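You operate a simulated robot arm through the tools that you are given. There is no shell and no other tool.

You run a simulated robot arm. Do the job below in one go: nothing can be reset, and whatever is moved stays where it is left.

TASK
Switch the warmer off, move the white cell to the green mat and wipe the smear away with cleaner.
Fine: pad back in its place. Set down upright: pad with the black grip. What is to be rubbed or washed off counts as gone when no trace of it is left.

It is judged by the outcome, as a careful person would: the job done as asked, and still so three seconds after it is handed in. It fails if anything else is knocked over, pushed out of place, dropped, spilled or broken.

THE ROBOT
A 7-joint arm with a two-finger parallel gripper, fixed in place. Base frame: the origin is at the foot of the arm, x ahead of it, y to its left, z up; the work surface is at about z = 88.3. Lengths are in cm, angles in rad, forces in N, time in s.
With the tool pointing down near the work surface it reaches from about 30 to 70 cm from the base axis. Its first joint turns from -1.152 to 1.152 rad. Payload 1.57 kg.
Tool frame: the origin (TCP) lies between the finger pads and is the grasp point; the fingertips stand 3 cm ahead of it; z points along the fingers, y is the line along which they close. The gripper opens to 11 cm. The fingers are 2.4 cm wide and 1.2 cm thick; the gripper's body (4.8 by 11.2 cm) begins 7.8 cm behind the TCP.
Orientation is that of the tool frame in the base frame, as a unit quaternion [w, x, y, z]. With the fingers straight down and closing along the base's y, the tool's x points along the base's -x, its y along +y and its z along -z.

THE INTERFACE
- The arm moves only by the tool step_arm. Its argument "rows" is a list of rows, each a list of 7 numbers: the shift along the base's x, y, z in m, then the turn, a rotation vector about the base's x, y, z in rad, then the opening, from 0 (shut) to 1 (fully open). In form: [[dx, dy, dz, rx, ry, rz, hand], ...]. A call has 1 to 20 rows; each row shifts and turns the commanded pose from where the row before left it. A row lasts 0.2 s, in which the tool goes at most 5 cm and 0.15 rad; a call with a longer step from one row to the next is refused whole, and so is a gripper value outside its range. A pose out of reach is approached as far as the arm can. The call stops where the force on the tool passes 40 N (or 10 N more than at its start, if that is more) or the arm is blocked; 0.2 s more then pass. The fingers move at their own pace (about 10.8 cm/s each) and stop on an object; they squeeze with about 41 N. The grip force told is the motor's: it shows also when the fingers shut on nothing. Time passes only in rows, and 0.2 s behind the last, so rows that do not move let the fingers close. The reply holds the time, the measured pose of the TCP, the force on the tool along the base axes, the opening and the grip force, in the units named above and with some noise, with the torque about the TCP (base axes, N m) and any sound that the robot's microphone picked up.
- Cameras (640 x 400 px; columns grow to the right, rows downward): "scene" is fixed at [18.17, -41.98, 138.95]; the picture's right is [0.51, -0.86, 0.00], its down [-0.61, -0.36, -0.70] and it looks along [0.61, 0.36, -0.71] (base axes); focal length 283 px, centre (320, 200). "wrist" rides on the gripper at [7, 1.6, -14.1] in the tool frame; the picture's right is [-0.23, 0.97, 0.00], its down [-0.86, -0.20, -0.48] and it looks along [-0.47, -0.11, 0.88] (tool axes); focal length 222 px, centre (320, 200). There is no depth. A picture from a camera that has moved, and an enlarged one, comes with that camera's place and axes in the base frame and with its lens.
- get_image(camera): a new picture of that camera. No time passes.
- zoom(camera, box): a new picture of the part [left, top, right, bottom] of that camera's present view, enlarged. No time passes.
- sign_off(): hands the job in; it is judged then, once.

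Nothing tells you positions but the pictures and the camera data. Unless the task says otherwise, let go and move clear before handing in.

The tools are called after "Emit:" by a JSON object that holds its "fn" and its "kwargs". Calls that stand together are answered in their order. step_arm: Moves the arm, as the interface text tells. Its arguments: {"type":"object","properties":{"rows":{"type":"array"}},"required":["rows"]} The other tools are called the same way: get_image (camera) takes a picture; zoom (camera, box) takes an enlarged picture of a part of a camera's view; sign_off () hands the job in.

At the start:

```text
t: 0.0
tool_pos: [39.1, -8.06, 117.29]
ee_rot: [0.0, 0.001, 1.0, 0.0]
force: [-0.3, -0.1, -0.1]
torque: [-0.01, 0.0, 0.02]
width: 11.0
grip_force: 0.0
```

scene: 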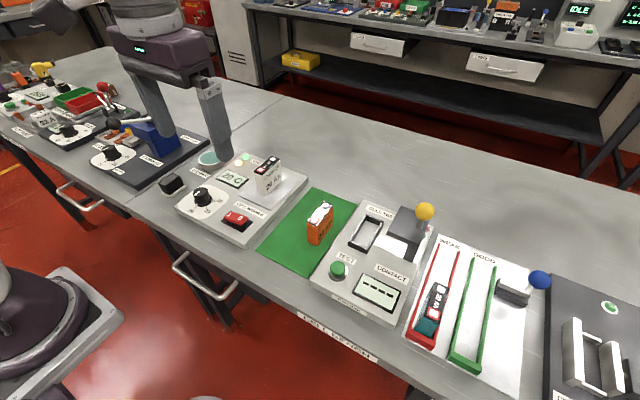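
wrist: 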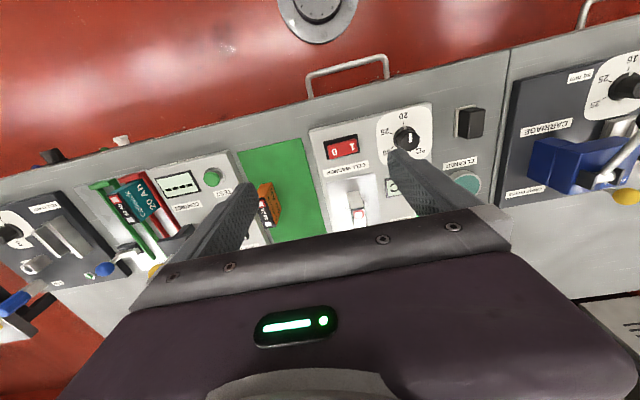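

I see a workbench with a cell warmer (white cell standing on it), a green mat with an orange cell, a tester, and so on; I need to look closer before moving. I'll take enlarged pictures of the relevant parts.

Emit:
{"fn": "zoom", "kwargs": {"camera": "scene", "box": [160, 130, 340, 260]}}

Emit:
{"fn": "zoom", "kwargs": {"camera": "scene", "box": [300, 180, 460, 340]}}

Emit:
{"fn": "zoom", "kwargs": {"camera": "scene", "box": [0, 50, 220, 200]}}

Emit:
{"fn": "zoom", "kwargs": {"camera": "wrist", "box": [220, 90, 520, 260]}}

Emit:
{"fn": "zoom", "kwargs": {"camera": "scene", "box": [400, 200, 640, 400]}}

```text
3.08 times, centred on (250, 195) of scene
camera zoom: at [18.17, -41.98, 138.95], right [0.51, -0.86, 0.0], down [-0.61, -0.36, -0.7], along [0.61, 0.36, -0.71], focal length 870 px, centre (535, 215)
```

zoom: 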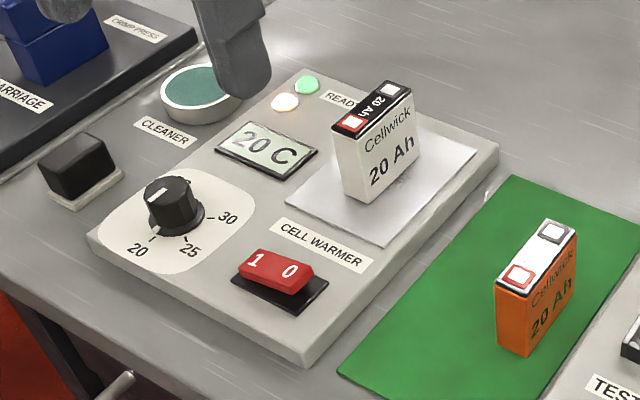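

```text
2.50 times, centred on (380, 260) of scene
camera zoom: at [18.17, -41.98, 138.95], right [0.51, -0.86, 0.0], down [-0.61, -0.36, -0.7], along [0.61, 0.36, -0.71], focal length 707 px, centre (170, 50)
```

zoom: 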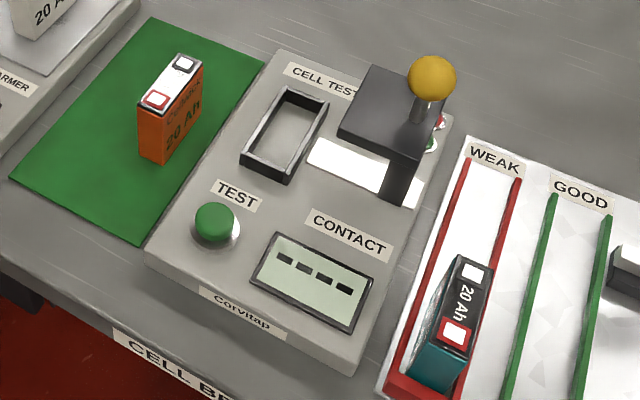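

```text
2.67 times, centred on (110, 125) of scene
camera zoom: at [18.17, -41.98, 138.95], right [0.51, -0.86, 0.0], down [-0.61, -0.36, -0.7], along [0.61, 0.36, -0.71], focal length 754 px, centre (880, 400)
```

zoom: 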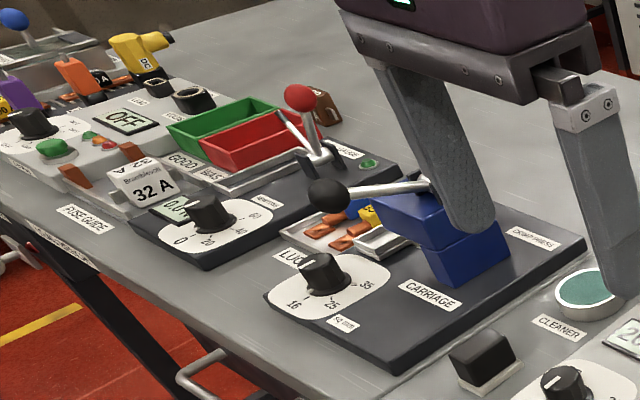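

```text
2.13 times, centred on (370, 175) of wrist
camera zoom: at [32.25, -6.4, 131.5], right [0.23, 0.97, 0.0], down [0.86, -0.2, 0.48], along [0.47, -0.11, -0.88], focal length 474 px, centre (213, 253)
```

zoom: 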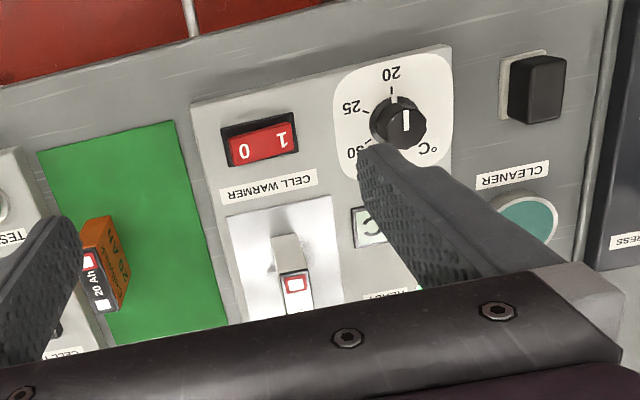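

```text
2.00 times, centred on (520, 300) of scene
camera zoom: at [18.17, -41.98, 138.95], right [0.51, -0.86, 0.0], down [-0.61, -0.36, -0.7], along [0.61, 0.36, -0.71], focal length 566 px, centre (-80, 0)
```

zoom: 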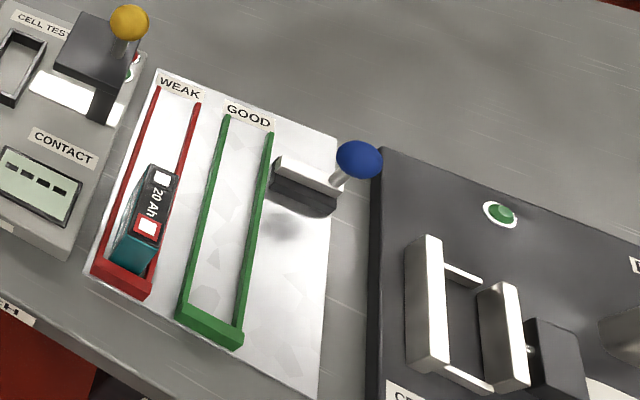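

The warmer (switch, dial, white cell), the pad with the black grip and the teal cleaner dish are visible; the smear is not yet certain. I'll zoom in more to find it.

Emit:
{"fn": "zoom", "kwargs": {"camera": "scene", "box": [400, 240, 560, 340]}}

Emit:
{"fn": "zoom", "kwargs": {"camera": "scene", "box": [340, 190, 450, 270]}}

Emit:
{"fn": "zoom", "kwargs": {"camera": "scene", "box": [220, 140, 320, 210]}}

Emit:
{"fn": "zoom", "kwargs": {"camera": "scene", "box": [150, 140, 250, 210]}}

Emit:
{"fn": "zoom", "kwargs": {"camera": "wrist", "box": [0, 130, 260, 300]}}

Emit:
{"fn": "zoom", "kwargs": {"camera": "scene", "box": [240, 100, 640, 300]}}

```text
4.00 times, centred on (480, 290) of scene
camera zoom: at [18.17, -41.98, 138.95], right [0.51, -0.86, 0.0], down [-0.61, -0.36, -0.7], along [0.61, 0.36, -0.71], focal length 1131 px, centre (-320, -160)
```

zoom: 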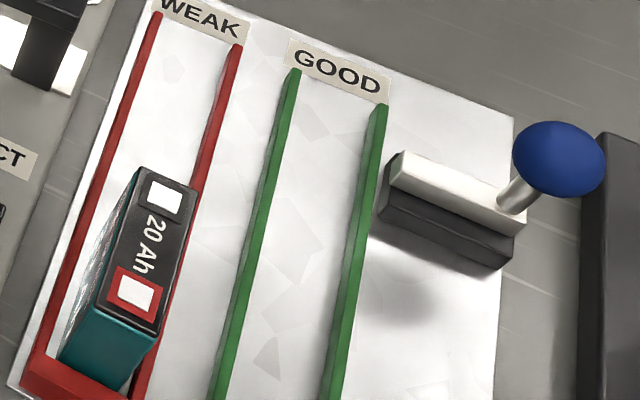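

```text
5.00 times, centred on (395, 230) of scene
camera zoom: at [18.17, -41.98, 138.95], right [0.51, -0.86, 0.0], down [-0.61, -0.36, -0.7], along [0.61, 0.36, -0.71], focal length 1414 px, centre (-55, 50)
```

zoom: 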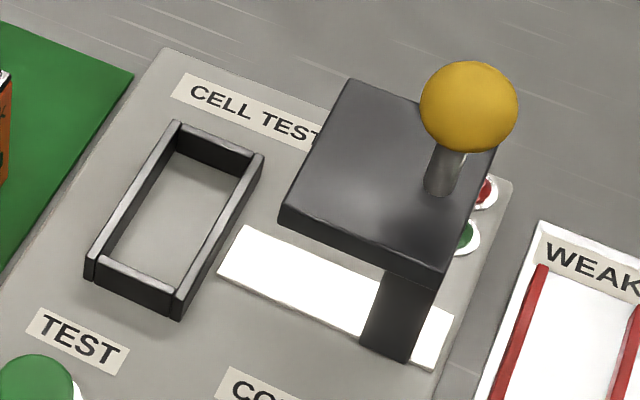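

```text
5.71 times, centred on (270, 175) of scene
camera zoom: at [18.17, -41.98, 138.95], right [0.51, -0.86, 0.0], down [-0.61, -0.36, -0.7], along [0.61, 0.36, -0.71], focal length 1616 px, centre (606, 343)
```

zoom: 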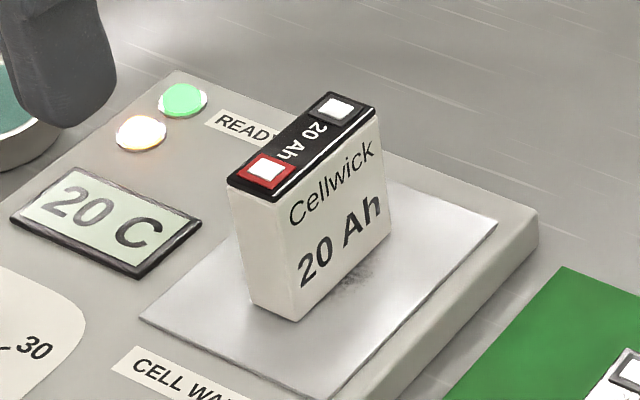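

```text
5.71 times, centred on (200, 175) of scene
camera zoom: at [18.17, -41.98, 138.95], right [0.51, -0.86, 0.0], down [-0.61, -0.36, -0.7], along [0.61, 0.36, -0.71], focal length 1616 px, centre (1006, 343)
```

zoom: 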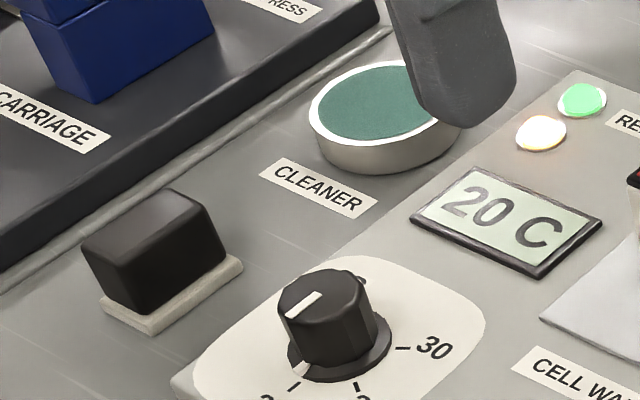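

```text
2.35 times, centred on (130, 215) of wrist
camera zoom: at [32.25, -6.4, 131.5], right [0.23, 0.97, 0.0], down [0.86, -0.2, 0.48], along [0.47, -0.11, -0.88], focal length 523 px, centre (767, 165)
```

zoom: 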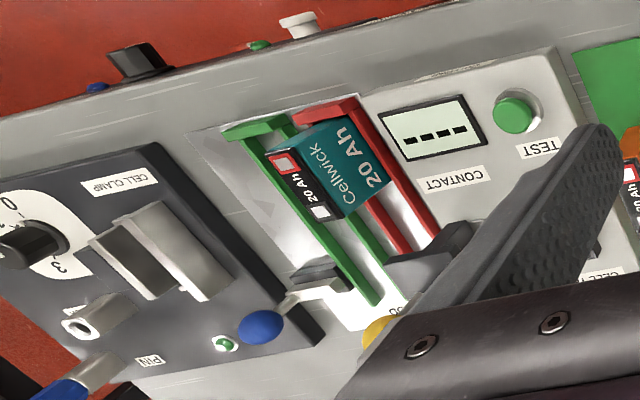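

```text
1.60 times, centred on (440, 200) of scene
camera zoom: at [18.17, -41.98, 138.95], right [0.51, -0.86, 0.0], down [-0.61, -0.36, -0.7], along [0.61, 0.36, -0.71], focal length 452 px, centre (128, 200)
```

zoom: 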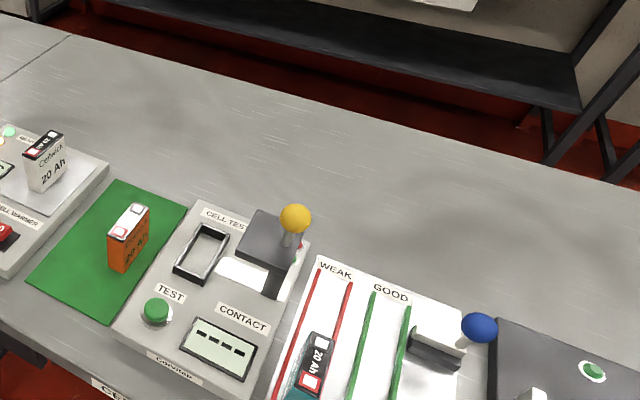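

A dark speckled smear shows at the foot of the white cell on the warmer's plate, so the cell must go first. I'll bring the wrist camera over the warmer for a better view before touching anything.

Emit:
{"fn": "step_arm", "kwargs": {"rows": [[-0.01, 0.035, -0.01, 0, 0, 0, 1], [-0.01, 0.035, -0.01, 0, 0, 0, 1], [-0.01, 0.035, -0.01, 0, 0, 0, 1]]}}

Emit:
{"fn": "get_image", "kwargs": {"camera": "wrist"}}

Emit:
{"fn": "get_image", "kwargs": {"camera": "scene"}}

```text
t: 0.8
tool_pos: [36.33, 2.5, 114.32]
ee_rot: [0.0, 0.0, 1.0, 0.0]
force: [0.0, -0.3, 0.0]
torque: [-0.01, -0.02, -0.01]
width: 11.03
grip_force: 0.0
```

```text
taken
camera wrist: at [29.32, 4.17, 128.56], right [0.23, 0.97, 0.0], down [0.86, -0.2, 0.48], along [0.47, -0.11, -0.88], focal length 222 px, centre (320, 200)
```

wrist: 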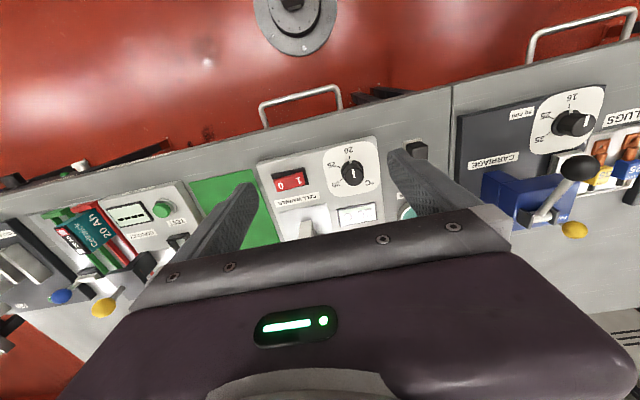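

```text
taken
```

scene: 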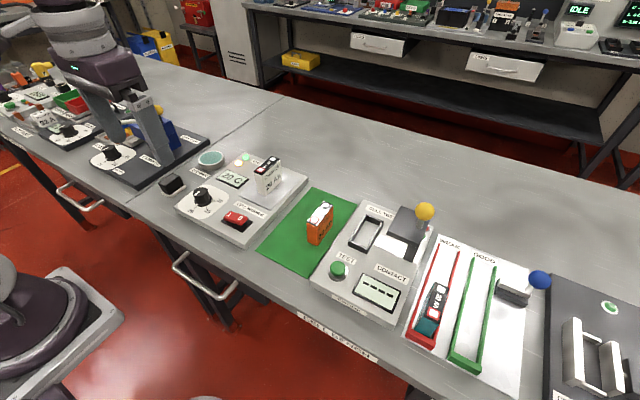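

The smear and warmer are partly hidden by the fingers in this view. I'll zoom both cameras for triangulation, after backing up slightly so the warmer sits higher in the wrist picture.

Emit:
{"fn": "step_arm", "kwargs": {"rows": [[-0.025, 0.0, 0.01, 0, 0, 0, 1], [-0.025, 0.0, 0.01, 0, 0, 0, 1]]}}

Emit:
{"fn": "zoom", "kwargs": {"camera": "wrist", "box": [200, 110, 440, 260]}}

Emit:
{"fn": "zoom", "kwargs": {"camera": "scene", "box": [155, 140, 315, 240]}}

```text
t: 1.4
tool_pos: [31.35, 2.43, 116.36]
ee_rot: [0.0, 0.001, 1.0, 0.001]
force: [-0.7, -0.8, 0.5]
torque: [0.0, -0.03, 0.04]
width: 10.98
grip_force: 0.0
```

```text
2.67 times, centred on (320, 185) of wrist
camera zoom: at [24.29, 4.04, 130.51], right [0.23, 0.97, 0.0], down [0.86, -0.2, 0.48], along [0.47, -0.11, -0.88], focal length 592 px, centre (320, 240)
```

zoom: 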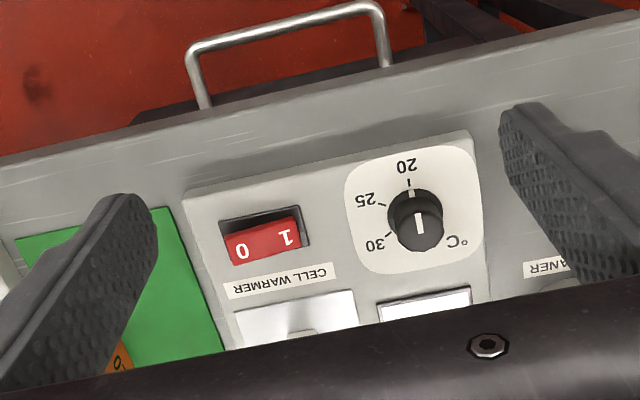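

```text
4.00 times, centred on (235, 190) of scene
camera zoom: at [18.17, -41.98, 138.95], right [0.51, -0.86, 0.0], down [-0.61, -0.36, -0.7], along [0.61, 0.36, -0.71], focal length 1131 px, centre (660, 240)
```

zoom: 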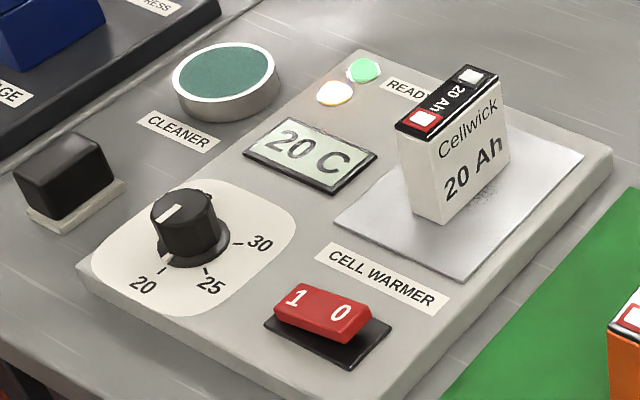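

The switch's "0" end is raised (so it's on), at about (44.1, −6.5, 92.7); the white cell stands at about (57, −4.4), long side along x; pad at (45.5, 18.5), cleaner at (58, 17). I'll shut the fingers and go above the "0" end of the rocker.

Emit:
{"fn": "step_arm", "kwargs": {"rows": [[0.0213, -0.0149, -0.0273, 0, 0, 0, 0], [0.0213, -0.0149, -0.0273, 0, 0, 0, 0], [0.0213, -0.0149, -0.0273, 0, 0, 0, 0], [0.0213, -0.0149, -0.0273, 0, 0, 0, 0], [0.0213, -0.0149, -0.0273, 0, 0, 0, 0], [0.0213, -0.0149, -0.0273, 0, 0, 0, 0], [0, 0, 0, 0, 0, 0, 0]]}}

Emit:
{"fn": "get_image", "kwargs": {"camera": "wrist"}}

Emit:
{"fn": "zoom", "kwargs": {"camera": "scene", "box": [155, 140, 315, 240]}}

```text
t: 3.0
tool_pos: [44.22, -6.46, 100.03]
ee_rot: [-0.001, 0.0, 1.0, -0.001]
force: [-0.1, -0.4, 0.5]
torque: [-0.01, 0.01, -0.03]
width: 0.0
grip_force: 20.8
```

```text
taken
camera wrist: at [37.25, -4.74, 114.14], right [0.23, 0.97, 0.0], down [0.85, -0.2, 0.48], along [0.47, -0.11, -0.88], focal length 222 px, centre (320, 200)
```

wrist: 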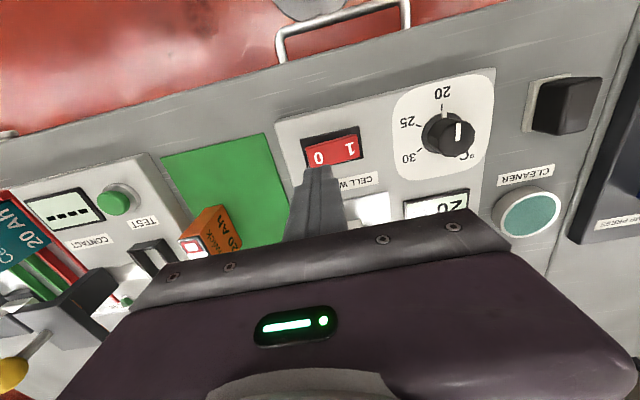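

```text
4.00 times, centred on (235, 190) of scene
camera zoom: at [18.17, -41.98, 138.95], right [0.51, -0.86, 0.0], down [-0.61, -0.36, -0.7], along [0.61, 0.36, -0.71], focal length 1131 px, centre (660, 240)
```

zoom: 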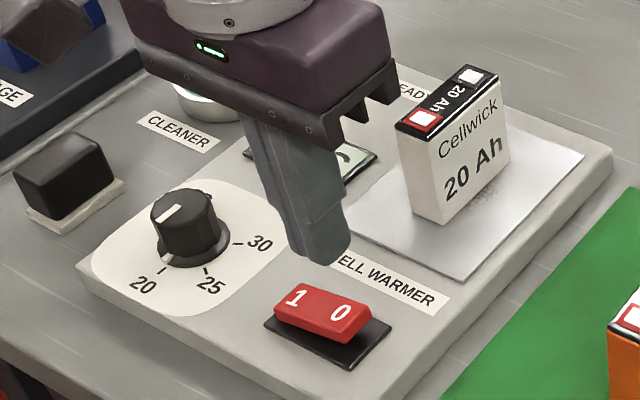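

The closed fingertips are centred over the "0" end. I'll lower slowly onto it and watch the force.

Emit:
{"fn": "step_arm", "kwargs": {"rows": [[0, -0.002, -0.02, 0, 0, 0, 0], [0, 0, -0.015, 0, 0, 0, 0], [0, 0, -0.006, 0, 0, 0, 0], [0, 0, -0.004, 0, 0, 0, 0], [0, 0, -0.003, 0, 0, 0, 0], [0, 0, -0.003, 0, 0, 0, 0]]}}

Emit:
{"fn": "zoom", "kwargs": {"camera": "scene", "box": [155, 140, 315, 240]}}

```text
t: 4.4
tool_pos: [44.17, -6.64, 95.08]
ee_rot: [0.002, 0.001, 1.0, 0.0]
force: [-5.9, 0.5, 41.7]
torque: [0.47, 0.25, 0.06]
width: 0.02
grip_force: 21.0
```

```text
4.00 times, centred on (235, 190) of scene
camera zoom: at [18.1, -41.97, 138.96], right [0.51, -0.86, 0.0], down [-0.61, -0.36, -0.7], along [0.61, 0.36, -0.71], focal length 1131 px, centre (660, 240)
```

zoom: 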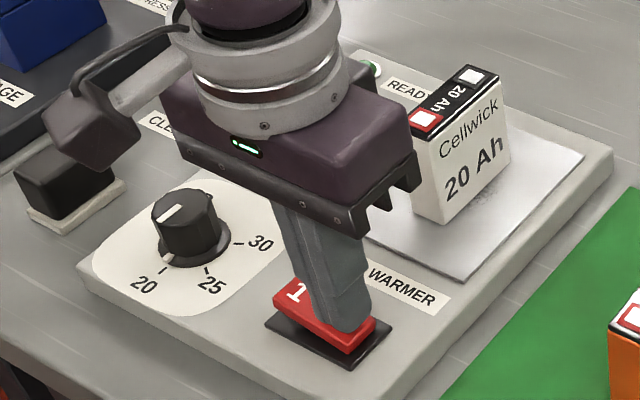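

The fingers met the rocker at about 42 N with the tips near z = 92.1. I'll lift and see whether the switch flipped.

Emit:
{"fn": "step_arm", "kwargs": {"rows": [[0, 0, 0.015, 0, 0, 0, 0], [-0.01, 0.0, 0.03, 0, 0, 0, 0], [-0.03, 0.0, 0.03, 0, 0, 0, 0]]}}

Emit:
{"fn": "zoom", "kwargs": {"camera": "scene", "box": [155, 140, 315, 240]}}

Emit:
{"fn": "zoom", "kwargs": {"camera": "wrist", "box": [200, 80, 520, 260]}}

```text
t: 5.2
tool_pos: [39.88, -6.75, 102.47]
ee_rot: [-0.001, 0.0, 1.0, 0.0]
force: [-0.6, 1.1, -0.9]
torque: [-0.02, 0.01, -0.01]
width: 0.0
grip_force: 20.9
```

```text
4.00 times, centred on (235, 190) of scene
camera zoom: at [18.17, -41.98, 138.95], right [0.51, -0.86, 0.0], down [-0.61, -0.36, -0.7], along [0.61, 0.36, -0.71], focal length 1131 px, centre (660, 240)
```

zoom: 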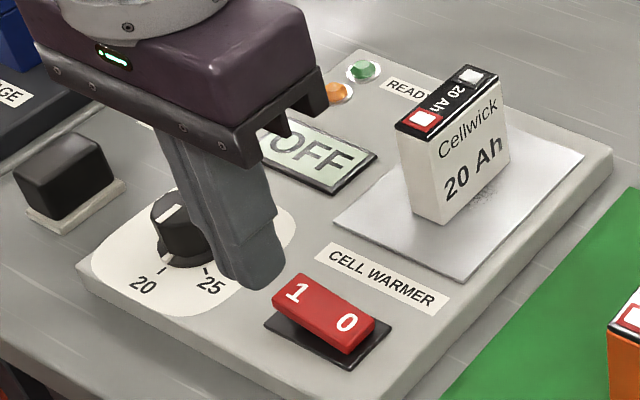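

```text
2.00 times, centred on (360, 170) of wrist
camera zoom: at [32.93, -5.16, 116.66], right [0.23, 0.97, 0.0], down [0.86, -0.2, 0.48], along [0.47, -0.11, -0.88], focal length 444 px, centre (240, 260)
```

zoom: 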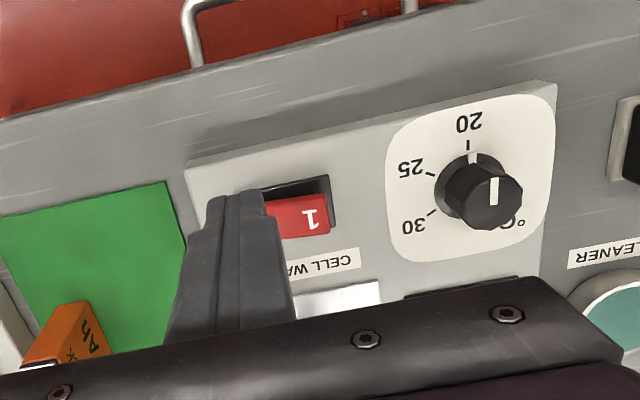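

The display now reads OFF and both lamps are dark, so the warmer is off. Next I'll rise and hover over the white cell with the gripper open to fix its position.

Emit:
{"fn": "step_arm", "kwargs": {"rows": [[0, 0, 0.045, 0, 0, 0, 0], [0, 0, 0.04, 0, 0, 0, 0], [0.043, 0.006, 0, 0, 0, 0, 0.5], [0.043, 0.006, 0, 0, 0, 0, 1], [0.043, 0.006, 0, 0, 0, 0, 1], [0.043, 0.006, 0, 0, 0, 0, 1], [0, 0, 0, 0, 0, 0, 1]]}}

Emit:
{"fn": "zoom", "kwargs": {"camera": "wrist", "box": [160, 60, 480, 260]}}

Emit:
{"fn": "zoom", "kwargs": {"camera": "scene", "box": [155, 120, 365, 250]}}

```text
t: 6.8
tool_pos: [57.2, -4.23, 110.73]
ee_rot: [-0.001, 0.0, 1.0, 0.0]
force: [-1.0, 0.0, 0.8]
torque: [0.01, -0.02, 0.01]
width: 10.99
grip_force: 0.1
```

```text
2.00 times, centred on (320, 160) of wrist
camera zoom: at [50.3, -2.55, 124.88], right [0.23, 0.97, 0.0], down [0.86, -0.2, 0.48], along [0.47, -0.11, -0.88], focal length 444 px, centre (320, 280)
```

zoom: 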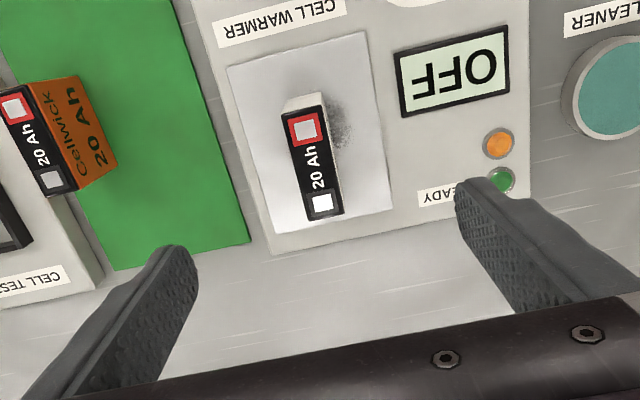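

```text
3.05 times, centred on (260, 185) of scene
camera zoom: at [18.17, -41.98, 138.95], right [0.51, -0.86, 0.0], down [-0.61, -0.36, -0.7], along [0.61, 0.36, -0.71], focal length 862 px, centre (503, 246)
```

zoom: 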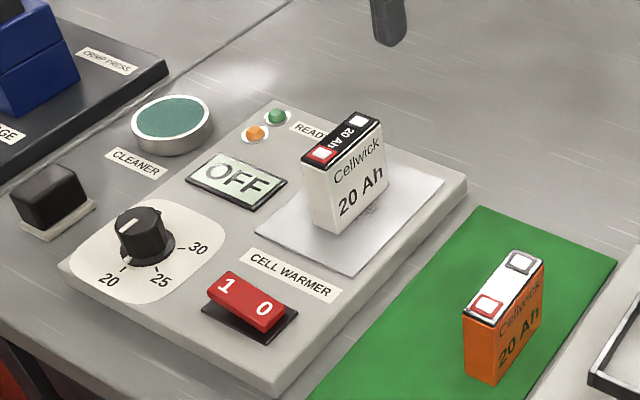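

The smear shows on both sides under the cell, and the cell's top centre is at about (57.0, −4.55), its top at z ≈ 98. I'll lower around it with a 6.6 cm opening.

Emit:
{"fn": "step_arm", "kwargs": {"rows": [[-0.002, -0.003, -0.03, 0, 0, -0.03, 0.6], [0, 0, -0.035, 0, 0, 0, 0.6], [0, 0, -0.035, 0, 0, 0, 0.6], [0, 0, -0.03, 0, 0, 0, 0.6], [0, 0, -0.015, 0, 0, 0, 0.6], [0, 0, -0.008, 0, 0, 0, 0.6]]}}

Emit:
{"fn": "get_image", "kwargs": {"camera": "wrist"}}

Emit:
{"fn": "zoom", "kwargs": {"camera": "scene", "box": [195, 130, 345, 230]}}

```text
t: 8.2
tool_pos: [56.95, -4.56, 95.53]
ee_rot: [0.0, 0.015, 1.0, 0.0]
force: [1.0, 0.1, -0.5]
torque: [0.02, 0.0, -0.01]
width: 6.6
grip_force: 0.1
```

```text
taken
camera wrist: at [50.09, -2.69, 109.63], right [0.26, 0.97, 0.0], down [0.85, -0.23, 0.48], along [0.46, -0.12, -0.88], focal length 222 px, centre (320, 200)
```

wrist: 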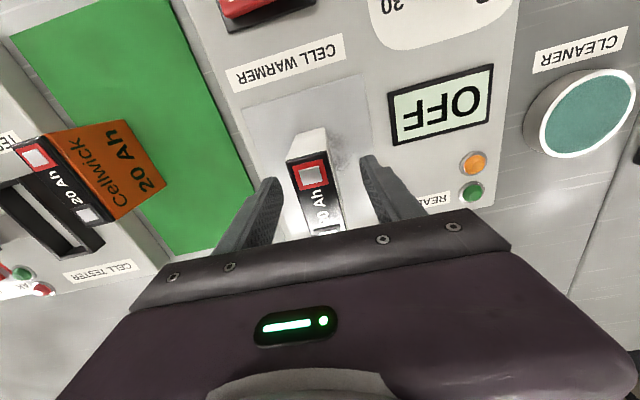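

```text
4.00 times, centred on (270, 180) of scene
camera zoom: at [18.17, -41.98, 138.95], right [0.51, -0.86, 0.0], down [-0.61, -0.36, -0.7], along [0.61, 0.36, -0.71], focal length 1131 px, centre (520, 280)
```

zoom: 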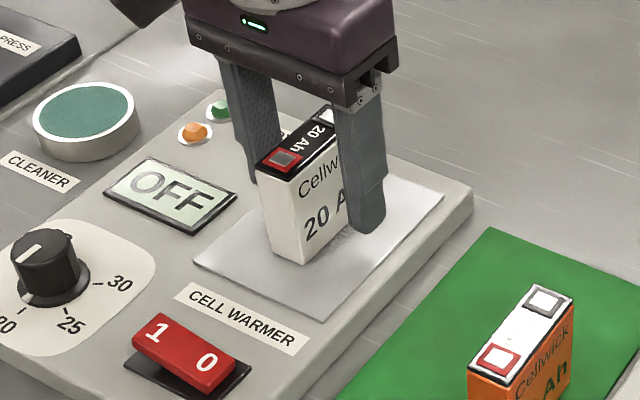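

The fingers straddle the cell evenly, so I'll close on it.

Emit:
{"fn": "step_arm", "kwargs": {"rows": [[0, 0, 0, 0, 0, 0, 0.4], [0, 0, 0, 0, 0, 0, 0.2], [0, 0, 0, 0, 0, 0, 0.1], [0, 0, 0, 0, 0, 0, 0.1]]}}

```text
t: 9.2
tool_pos: [56.91, -4.57, 95.63]
ee_rot: [0.0, 0.015, 1.0, -0.001]
force: [0.4, 0.9, 0.6]
torque: [0.02, -0.06, 0.01]
width: 2.57
grip_force: 36.7
```

The cell is held at 2.6 cm width with a firm grip. I'll lift it straight up and check.

Emit:
{"fn": "step_arm", "kwargs": {"rows": [[0, 0, 0.01, 0, 0, 0, 0.1], [0, 0, 0.03, 0, 0, 0, 0.1], [0, 0, 0.04, 0, 0, 0, 0.1], [0, 0, 0.03, 0, 0, 0, 0.1]]}}

Emit:
{"fn": "get_image", "kwargs": {"camera": "wrist"}}

Emit:
{"fn": "zoom", "kwargs": {"camera": "scene", "box": [195, 80, 395, 240]}}

```text
t: 10.2
tool_pos: [56.95, -4.53, 106.61]
ee_rot: [0.0, 0.015, 1.0, 0.0]
force: [-0.1, 0.4, -2.5]
torque: [-0.01, 0.04, -0.02]
width: 2.56
grip_force: 36.7
```

```text
taken
camera wrist: at [49.99, -2.67, 120.73], right [0.26, 0.97, 0.0], down [0.85, -0.22, 0.48], along [0.46, -0.12, -0.88], focal length 222 px, centre (320, 200)
```

wrist: 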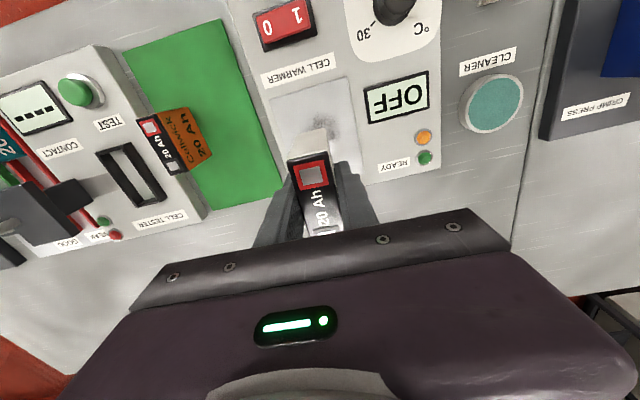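

```text
2.50 times, centred on (295, 160) of scene
camera zoom: at [18.17, -41.98, 138.95], right [0.51, -0.86, 0.0], down [-0.61, -0.36, -0.7], along [0.61, 0.36, -0.71], focal length 707 px, centre (382, 300)
```

zoom: 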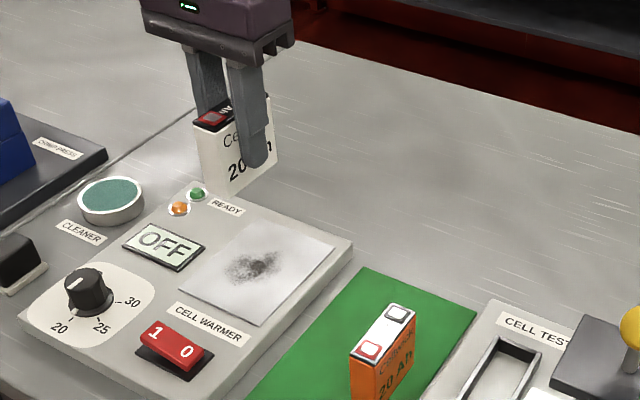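

The smear is fully visible now on the centre of the plate, and the cell hangs upright. I'll carry it over to the free part of the mat, about (59, −15.8), clear of the orange cell, and lower it most of the way.

Emit:
{"fn": "step_arm", "kwargs": {"rows": [[0.007, -0.0375, 0, 0, 0, 0.01, 0.1], [0.007, -0.0375, 0, 0, 0, 0.01, 0.1], [0.0065, -0.0375, 0, 0, 0, 0.01, 0.1], [0, 0, -0.035, 0, 0, 0, 0.1], [0, 0, -0.04, 0, 0, 0, 0.1], [0, 0, -0.03, 0, 0, 0, 0.1], [0, 0, -0.01, 0, 0, 0, 0.1]]}}

Emit:
{"fn": "zoom", "kwargs": {"camera": "scene", "box": [245, 140, 395, 260]}}

Emit:
{"fn": "get_image", "kwargs": {"camera": "wrist"}}

```text
t: 11.8
tool_pos: [59.05, -15.88, 94.98]
ee_rot: [0.001, 0.0, 1.0, 0.0]
force: [-0.2, 1.0, -3.4]
torque: [0.0, -0.01, 0.0]
width: 2.58
grip_force: 37.4
```

```text
3.33 times, centred on (320, 200) of scene
camera zoom: at [18.17, -41.98, 138.95], right [0.51, -0.86, 0.0], down [-0.61, -0.36, -0.7], along [0.61, 0.36, -0.71], focal length 942 px, centre (320, 200)
```

zoom: 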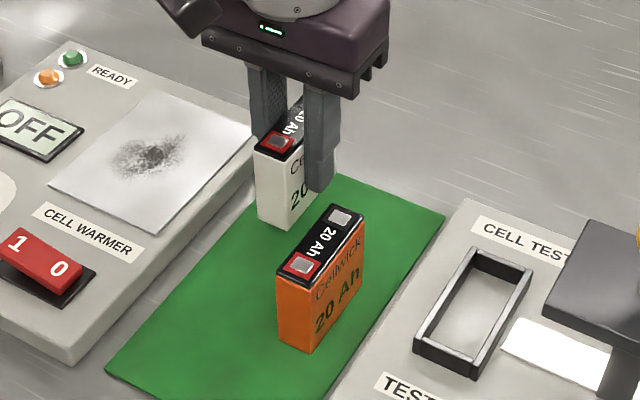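

```text
taken
camera wrist: at [52.12, -14.18, 109.25], right [0.23, 0.97, 0.0], down [0.85, -0.2, 0.48], along [0.47, -0.11, -0.88], focal length 222 px, centre (320, 200)
```

wrist: 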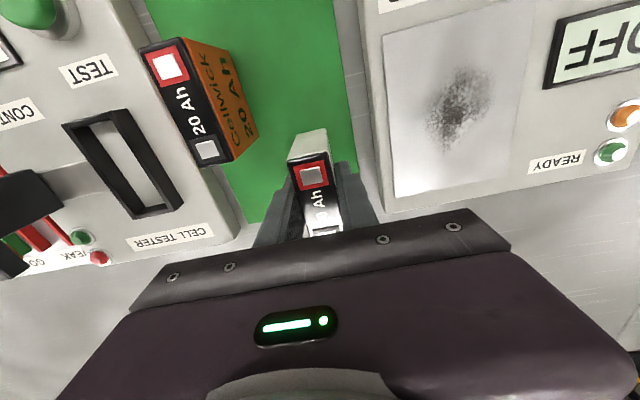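

The cell is over the mat with clear space to the orange one. I'll lower in small steps, watching for contact.

Emit:
{"fn": "step_arm", "kwargs": {"rows": [[0, 0, -0.005, 0, 0, 0, 0.1], [0, 0, -0.004, 0, 0, 0, 0.1], [0, 0, -0.003, 0, 0, 0, 0.1], [0, 0, 0, 0, 0, 0, 0.1]]}}

```text
t: 12.8
tool_pos: [59.03, -15.85, 93.91]
ee_rot: [0.0, 0.0, 1.0, 0.0]
force: [1.0, 0.2, -2.8]
torque: [0.0, 0.02, -0.01]
width: 2.59
grip_force: 37.0
```

Emit:
{"fn": "step_arm", "kwargs": {"rows": [[0, 0, -0.003, 0, 0, 0, 0.1], [0, 0, -0.002, 0, 0, 0, 0.1], [0, 0, -0.002, 0, 0, 0, 0.1], [0, 0, 0, 0, 0, 0, 0.1]]}}

Emit:
{"fn": "zoom", "kwargs": {"camera": "scene", "box": [270, 140, 360, 210]}}

```text
t: 13.8
tool_pos: [59.07, -15.86, 93.31]
ee_rot: [0.001, 0.0, 1.0, -0.001]
force: [-1.1, 1.1, 19.1]
torque: [0.14, 0.85, -0.07]
width: 2.55
grip_force: 37.1
```

```text
5.71 times, centred on (315, 175) of scene
camera zoom: at [18.13, -41.97, 138.96], right [0.51, -0.86, 0.0], down [-0.61, -0.36, -0.7], along [0.61, 0.36, -0.71], focal length 1616 px, centre (349, 343)
```

zoom: 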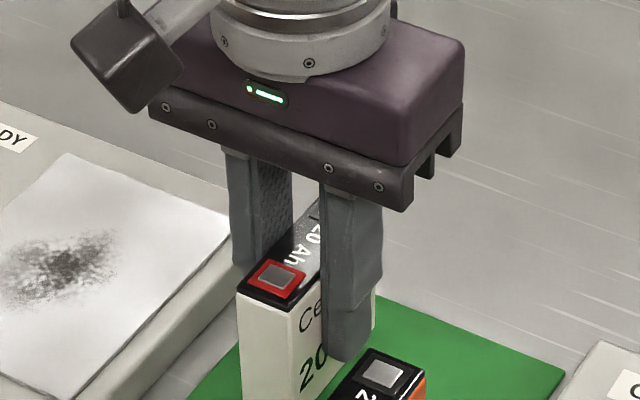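

The cell has touched down (about 20 N). I'll ease off the pressure a little and then open the fingers gently.

Emit:
{"fn": "step_arm", "kwargs": {"rows": [[0, 0, 0.0015, 0, 0, 0, 0.1], [0, 0, 0, 0, 0, 0, 0.1]]}}

```text
t: 14.4
tool_pos: [59.04, -15.9, 93.12]
ee_rot: [0.0, 0.0, 1.0, 0.0]
force: [3.8, 0.0, 1.5]
torque: [-0.01, -0.28, 0.05]
width: 2.58
grip_force: 37.2
```

Emit:
{"fn": "step_arm", "kwargs": {"rows": [[0, 0, 0, 0, 0, 0, 0.27], [0, 0, 0, 0, 0, 0, 0.33], [0, 0, 0, 0, 0, 0, 0.4], [0, 0, 0, 0, 0, 0, 0.43]]}}

Emit:
{"fn": "get_image", "kwargs": {"camera": "wrist"}}

Emit:
{"fn": "zoom", "kwargs": {"camera": "scene", "box": [265, 150, 365, 250]}}

```text
t: 15.4
tool_pos: [59.0, -15.96, 93.33]
ee_rot: [0.0, 0.001, 1.0, 0.0]
force: [0.4, 0.3, 0.2]
torque: [-0.03, -0.04, 0.02]
width: 4.7
grip_force: 0.0
```

```text
taken
camera wrist: at [52.04, -14.17, 107.49], right [0.23, 0.97, 0.0], down [0.86, -0.2, 0.48], along [0.47, -0.11, -0.88], focal length 222 px, centre (320, 200)
```

wrist: 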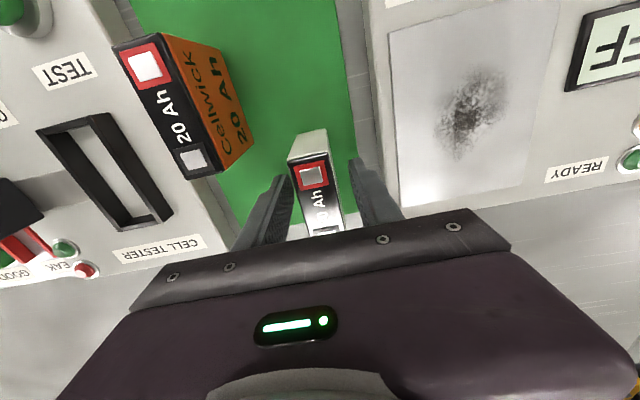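

```text
4.00 times, centred on (315, 200) of scene
camera zoom: at [18.17, -41.98, 138.95], right [0.51, -0.86, 0.0], down [-0.61, -0.36, -0.7], along [0.61, 0.36, -0.71], focal length 1131 px, centre (340, 200)
```

zoom: 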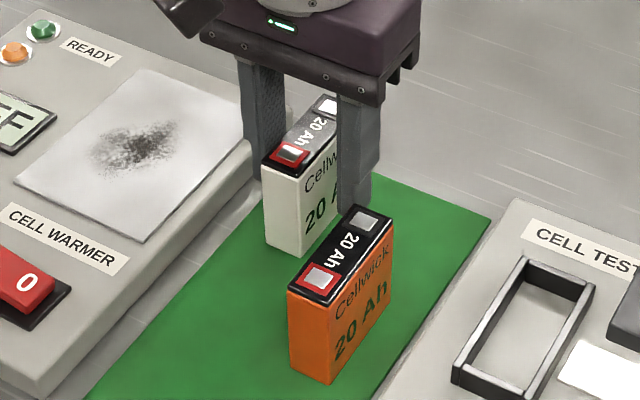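

The cell stands free between the open fingers. I'll rise straight up and check it, then move toward the pad.

Emit:
{"fn": "step_arm", "kwargs": {"rows": [[0, 0, 0.02, 0, 0, 0, 0.43], [0, 0, 0.04, 0, 0, 0, 0.43], [0, 0, 0.045, 0, 0, 0, 0.43], [0, 0, 0.045, 0, 0, 0, 0.5]]}}

Emit:
{"fn": "zoom", "kwargs": {"camera": "scene", "box": [225, 150, 365, 250]}}

Emit:
{"fn": "zoom", "kwargs": {"camera": "wrist", "box": [200, 60, 520, 240]}}

```text
t: 16.4
tool_pos: [58.99, -15.72, 108.4]
ee_rot: [0.0, 0.0, 1.0, 0.0]
force: [-0.9, 0.3, 0.3]
torque: [0.0, -0.01, 0.0]
width: 5.5
grip_force: 0.0
```

```text
4.00 times, centred on (295, 200) of scene
camera zoom: at [18.17, -41.98, 138.95], right [0.51, -0.86, 0.0], down [-0.61, -0.36, -0.7], along [0.61, 0.36, -0.71], focal length 1131 px, centre (420, 200)
```

zoom: 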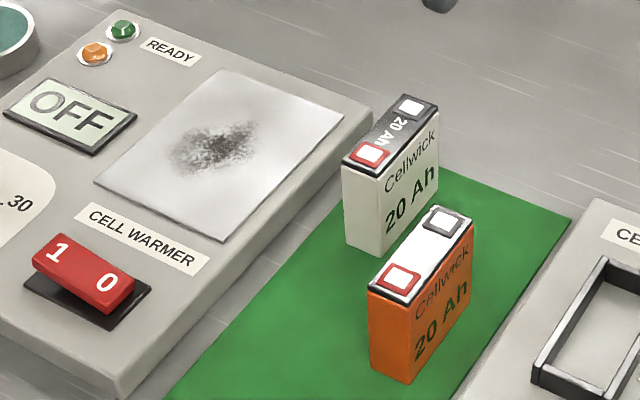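

```text
2.00 times, centred on (360, 150) of wrist
camera zoom: at [52.06, -14.13, 122.48], right [0.23, 0.97, 0.0], down [0.86, -0.2, 0.48], along [0.47, -0.11, -0.88], focal length 444 px, centre (240, 300)
```

zoom: 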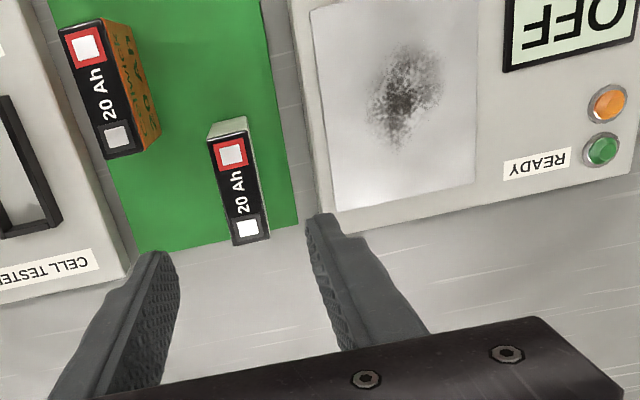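

The white cell stands on the mat; the smear spans roughly x 53.8–60, y −7.1 to −1.8 on the plate. Next I'll move above the pad with the black grip to measure it.

Emit:
{"fn": "step_arm", "kwargs": {"rows": [[-0.0169, 0.0428, 0, 0, 0, 0, 0.6], [-0.0169, 0.0428, 0, 0, 0, 0, 0.6], [-0.0169, 0.0428, 0, 0, 0, 0, 0.6], [-0.0169, 0.0428, 0, 0, 0, 0, 0.6], [-0.0169, 0.0428, 0, 0, 0, 0, 0.6], [-0.0169, 0.0428, 0, 0, 0, 0, 0.6], [-0.0169, 0.0428, 0, 0, 0, 0, 0.6], [-0.0169, 0.0428, 0, 0, 0, 0, 0.6], [0, 0, 0, 0, 0, 0, 0.6]]}}

Emit:
{"fn": "zoom", "kwargs": {"camera": "wrist", "box": [200, 60, 440, 220]}}

Emit:
{"fn": "zoom", "kwargs": {"camera": "scene", "box": [140, 120, 240, 210]}}

```text
t: 18.4
tool_pos: [45.51, 18.44, 108.7]
ee_rot: [-0.001, 0.0, 1.0, 0.0]
force: [0.6, -0.2, 1.2]
torque: [-0.04, 0.01, 0.03]
width: 6.61
grip_force: 0.0
```

```text
2.50 times, centred on (320, 140) of wrist
camera zoom: at [38.56, 20.0, 122.78], right [0.23, 0.97, 0.0], down [0.86, -0.2, 0.48], along [0.47, -0.11, -0.88], focal length 555 px, centre (320, 350)
```

zoom: 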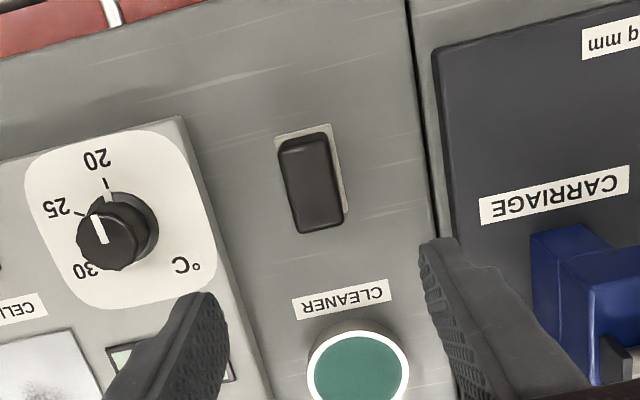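

```text
4.44 times, centred on (190, 165) of scene
camera zoom: at [18.17, -41.98, 138.95], right [0.51, -0.86, 0.0], down [-0.61, -0.36, -0.7], along [0.61, 0.36, -0.71], focal length 1257 px, centre (898, 356)
```

zoom: 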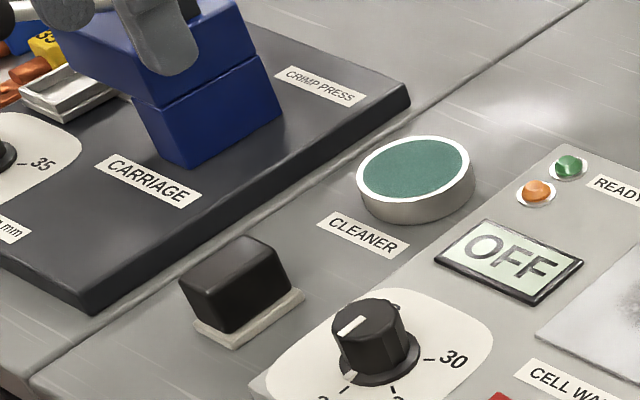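

The pad is at about (45.1, 18.2), roughly aligned with x, its black grip about 2.5 cm wide. I'll zoom further to see the base thickness and grip height.

Emit:
{"fn": "zoom", "kwargs": {"camera": "scene", "box": [150, 168, 200, 203]}}

Emit:
{"fn": "zoom", "kwargs": {"camera": "wrist", "box": [290, 100, 350, 160]}}

Emit:
{"fn": "zoom", "kwargs": {"camera": "scene", "box": [190, 140, 240, 180]}}

```text
11.43 times, centred on (175, 186) of scene
camera zoom: at [18.17, -41.98, 138.95], right [0.51, -0.86, 0.0], down [-0.61, -0.36, -0.7], along [0.61, 0.36, -0.71], focal length 3231 px, centre (1977, 366)
```

zoom: 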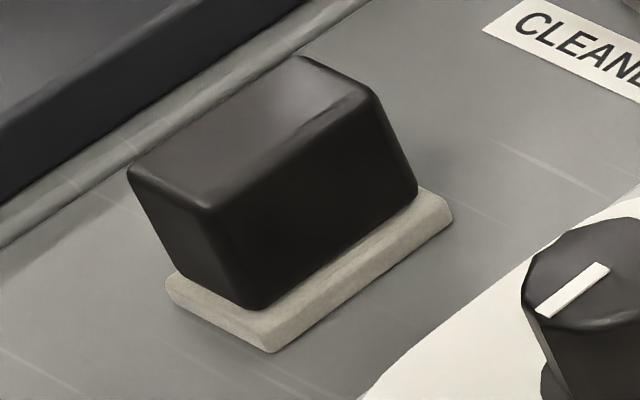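

```text
6.67 times, centred on (320, 130) of wrist
camera zoom: at [38.56, 20.0, 122.78], right [0.23, 0.97, 0.0], down [0.86, -0.2, 0.48], along [0.47, -0.11, -0.88], focal length 1481 px, centre (320, 667)
```

zoom: 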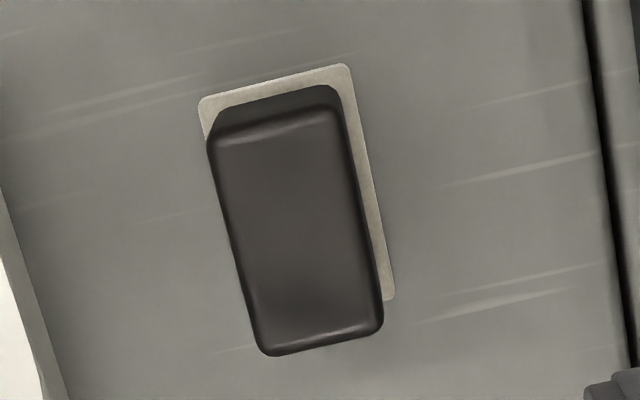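

```text
10.00 times, centred on (215, 160) of scene
camera zoom: at [18.17, -41.98, 138.95], right [0.51, -0.86, 0.0], down [-0.61, -0.36, -0.7], along [0.61, 0.36, -0.71], focal length 2827 px, centre (1370, 600)
```

zoom: 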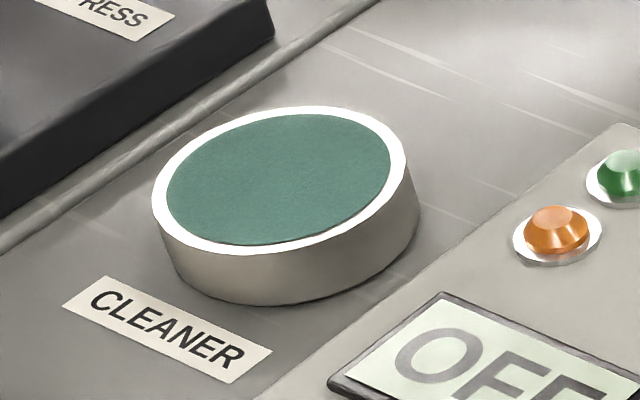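

The pad's base spans x 42.8–47.8, y 16.5–19.9 with the grip's top at z ≈ 92.1. I'll lower onto the grip with a 5.5 cm opening, keeping the tips just above the pad's base.

Emit:
{"fn": "step_arm", "kwargs": {"rows": [[-0.0025, -0.003, -0.03, 0, 0, 0, 0.5], [0, 0, -0.04, 0, 0, 0, 0.5], [0, 0, -0.04, 0, 0, 0, 0.5], [0, 0, -0.03, 0, 0, 0, 0.5], [0, 0, -0.015, 0, 0, 0, 0.5], [0, 0, -0.006, 0, 0, 0, 0.5], [0, 0, 0, 0, 0, 0, 0.5]]}}

Emit:
{"fn": "zoom", "kwargs": {"camera": "scene", "box": [140, 140, 220, 210]}}

Emit:
{"fn": "get_image", "kwargs": {"camera": "wrist"}}

```text
t: 20.0
tool_pos: [45.23, 18.13, 92.03]
ee_rot: [0.0, 0.0, 1.0, -0.001]
force: [-0.4, -0.6, 0.4]
torque: [-0.02, 0.02, 0.0]
width: 5.48
grip_force: 0.1
```

```text
5.71 times, centred on (180, 175) of scene
camera zoom: at [18.17, -41.98, 138.95], right [0.51, -0.86, 0.0], down [-0.61, -0.36, -0.7], along [0.61, 0.36, -0.71], focal length 1616 px, centre (1120, 343)
```

zoom: 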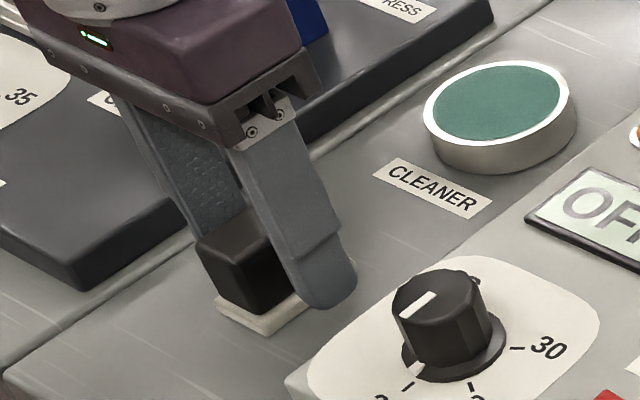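

```text
taken
camera wrist: at [38.2, 19.69, 106.2], right [0.23, 0.97, 0.0], down [0.86, -0.2, 0.48], along [0.47, -0.11, -0.88], focal length 222 px, centre (320, 200)
```

wrist: 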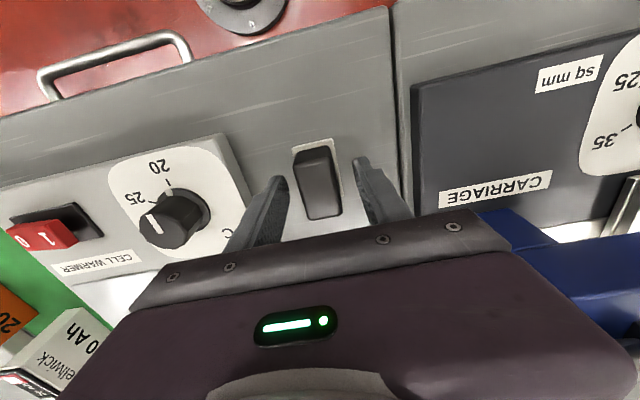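

The fingers straddle the grip well but are a touch low, so I'll raise 4 mm and then close.

Emit:
{"fn": "step_arm", "kwargs": {"rows": [[0, 0, 0.004, 0, 0, 0, 0.5], [0, 0, 0, 0, 0, 0, 0.35], [0, 0, 0, 0, 0, 0, 0.2], [0, 0, 0, 0, 0, 0, 0.1], [0, 0, 0, 0, 0, 0, 0.1]]}}

Emit:
{"fn": "zoom", "kwargs": {"camera": "scene", "box": [140, 140, 220, 210]}}

```text
t: 21.2
tool_pos: [45.23, 18.09, 92.51]
ee_rot: [0.001, -0.001, 1.0, 0.0]
force: [-1.0, 0.3, 0.5]
torque: [0.03, -0.03, 0.0]
width: 2.68
grip_force: 37.6
```

```text
5.71 times, centred on (180, 175) of scene
camera zoom: at [18.17, -41.98, 138.95], right [0.51, -0.86, 0.0], down [-0.61, -0.36, -0.7], along [0.61, 0.36, -0.71], focal length 1616 px, centre (1120, 343)
```

zoom: 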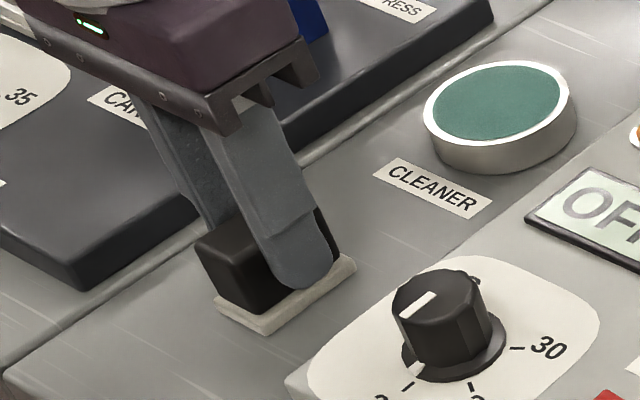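

The grip is held at 2.7 cm (pad bottom is ≈4.2 cm below the TCP). I'll lift it and carry it above the cleaner dish at about (58.2, 17.8).

Emit:
{"fn": "step_arm", "kwargs": {"rows": [[0, 0, 0.01, 0, 0, 0, 0.1], [0, 0, 0.03, 0, 0, 0, 0.1], [0, 0, 0.04, 0, 0, 0, 0.1], [0.043, -0.001, 0, 0, 0, 0, 0.1], [0.043, -0.001, 0, 0, 0, 0, 0.1], [0.043, -0.0015, 0, 0, 0, 0, 0.1], [0, 0, 0, 0, 0, 0, 0.1]]}}

Emit:
{"fn": "get_image", "kwargs": {"camera": "wrist"}}

Emit:
{"fn": "zoom", "kwargs": {"camera": "scene", "box": [150, 90, 270, 190]}}

```text
t: 22.8
tool_pos: [58.06, 17.73, 100.64]
ee_rot: [0.0, 0.0, 1.0, -0.001]
force: [0.0, 0.0, -0.2]
torque: [-0.03, -0.01, -0.03]
width: 2.68
grip_force: 37.4
```

```text
taken
camera wrist: at [51.24, 19.37, 114.75], right [0.23, 0.97, 0.0], down [0.86, -0.2, 0.48], along [0.47, -0.11, -0.88], focal length 222 px, centre (320, 200)
```

wrist: 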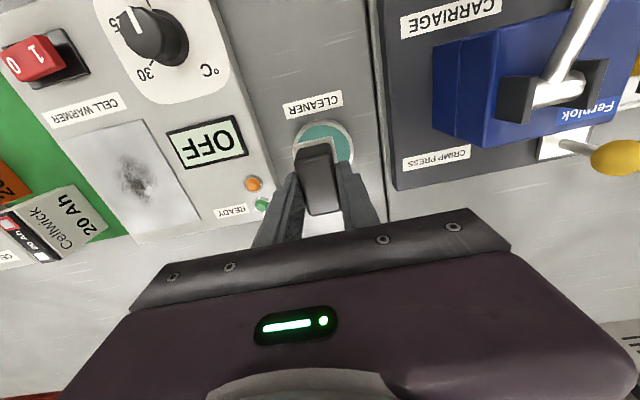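

```text
4.00 times, centred on (210, 140) of scene
camera zoom: at [18.17, -41.98, 138.95], right [0.51, -0.86, 0.0], down [-0.61, -0.36, -0.7], along [0.61, 0.36, -0.71], focal length 1131 px, centre (760, 440)
```

zoom: 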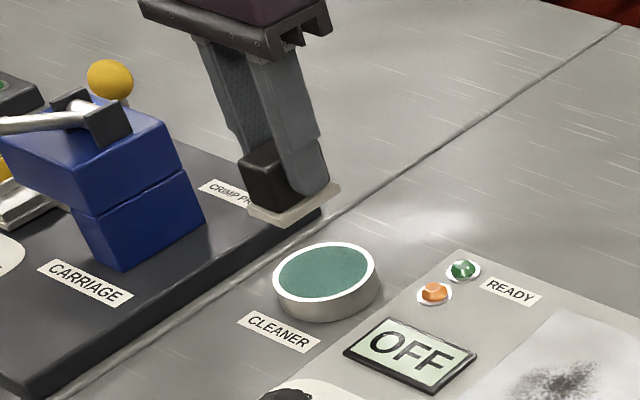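

The dish centre reads about (58.5, 18.0) from both cameras, so I'll shift slightly and lower the pad onto the sponge gently.

Emit:
{"fn": "step_arm", "kwargs": {"rows": [[0.004, 0.003, -0.02, 0, 0, 0, 0.1], [0, 0, -0.02, 0, 0, 0, 0.1], [0, 0, -0.01, 0, 0, 0, 0.1], [0, 0, -0.004, 0, 0, 0, 0.1], [0, 0, 0, 0, 0, 0, 0.1]]}}

Emit:
{"fn": "zoom", "kwargs": {"camera": "scene", "box": [170, 120, 250, 190]}}

```text
t: 24.0
tool_pos: [58.49, 18.13, 95.26]
ee_rot: [0.0, 0.001, 1.0, 0.0]
force: [0.0, 0.4, -0.6]
torque: [0.01, 0.01, 0.0]
width: 2.68
grip_force: 37.9
```

```text
5.71 times, centred on (210, 155) of scene
camera zoom: at [18.17, -41.98, 138.95], right [0.51, -0.86, 0.0], down [-0.61, -0.36, -0.7], along [0.61, 0.36, -0.71], focal length 1616 px, centre (949, 457)
```

zoom: 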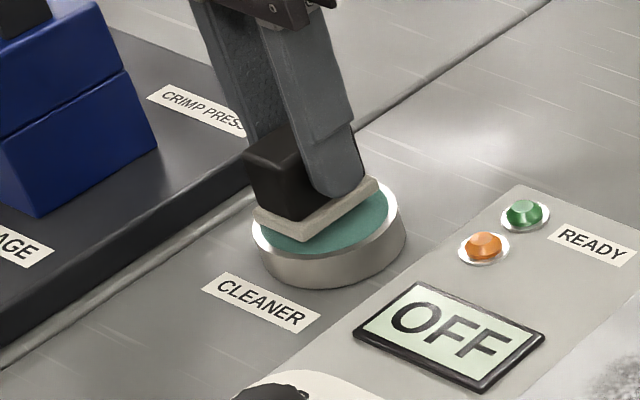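

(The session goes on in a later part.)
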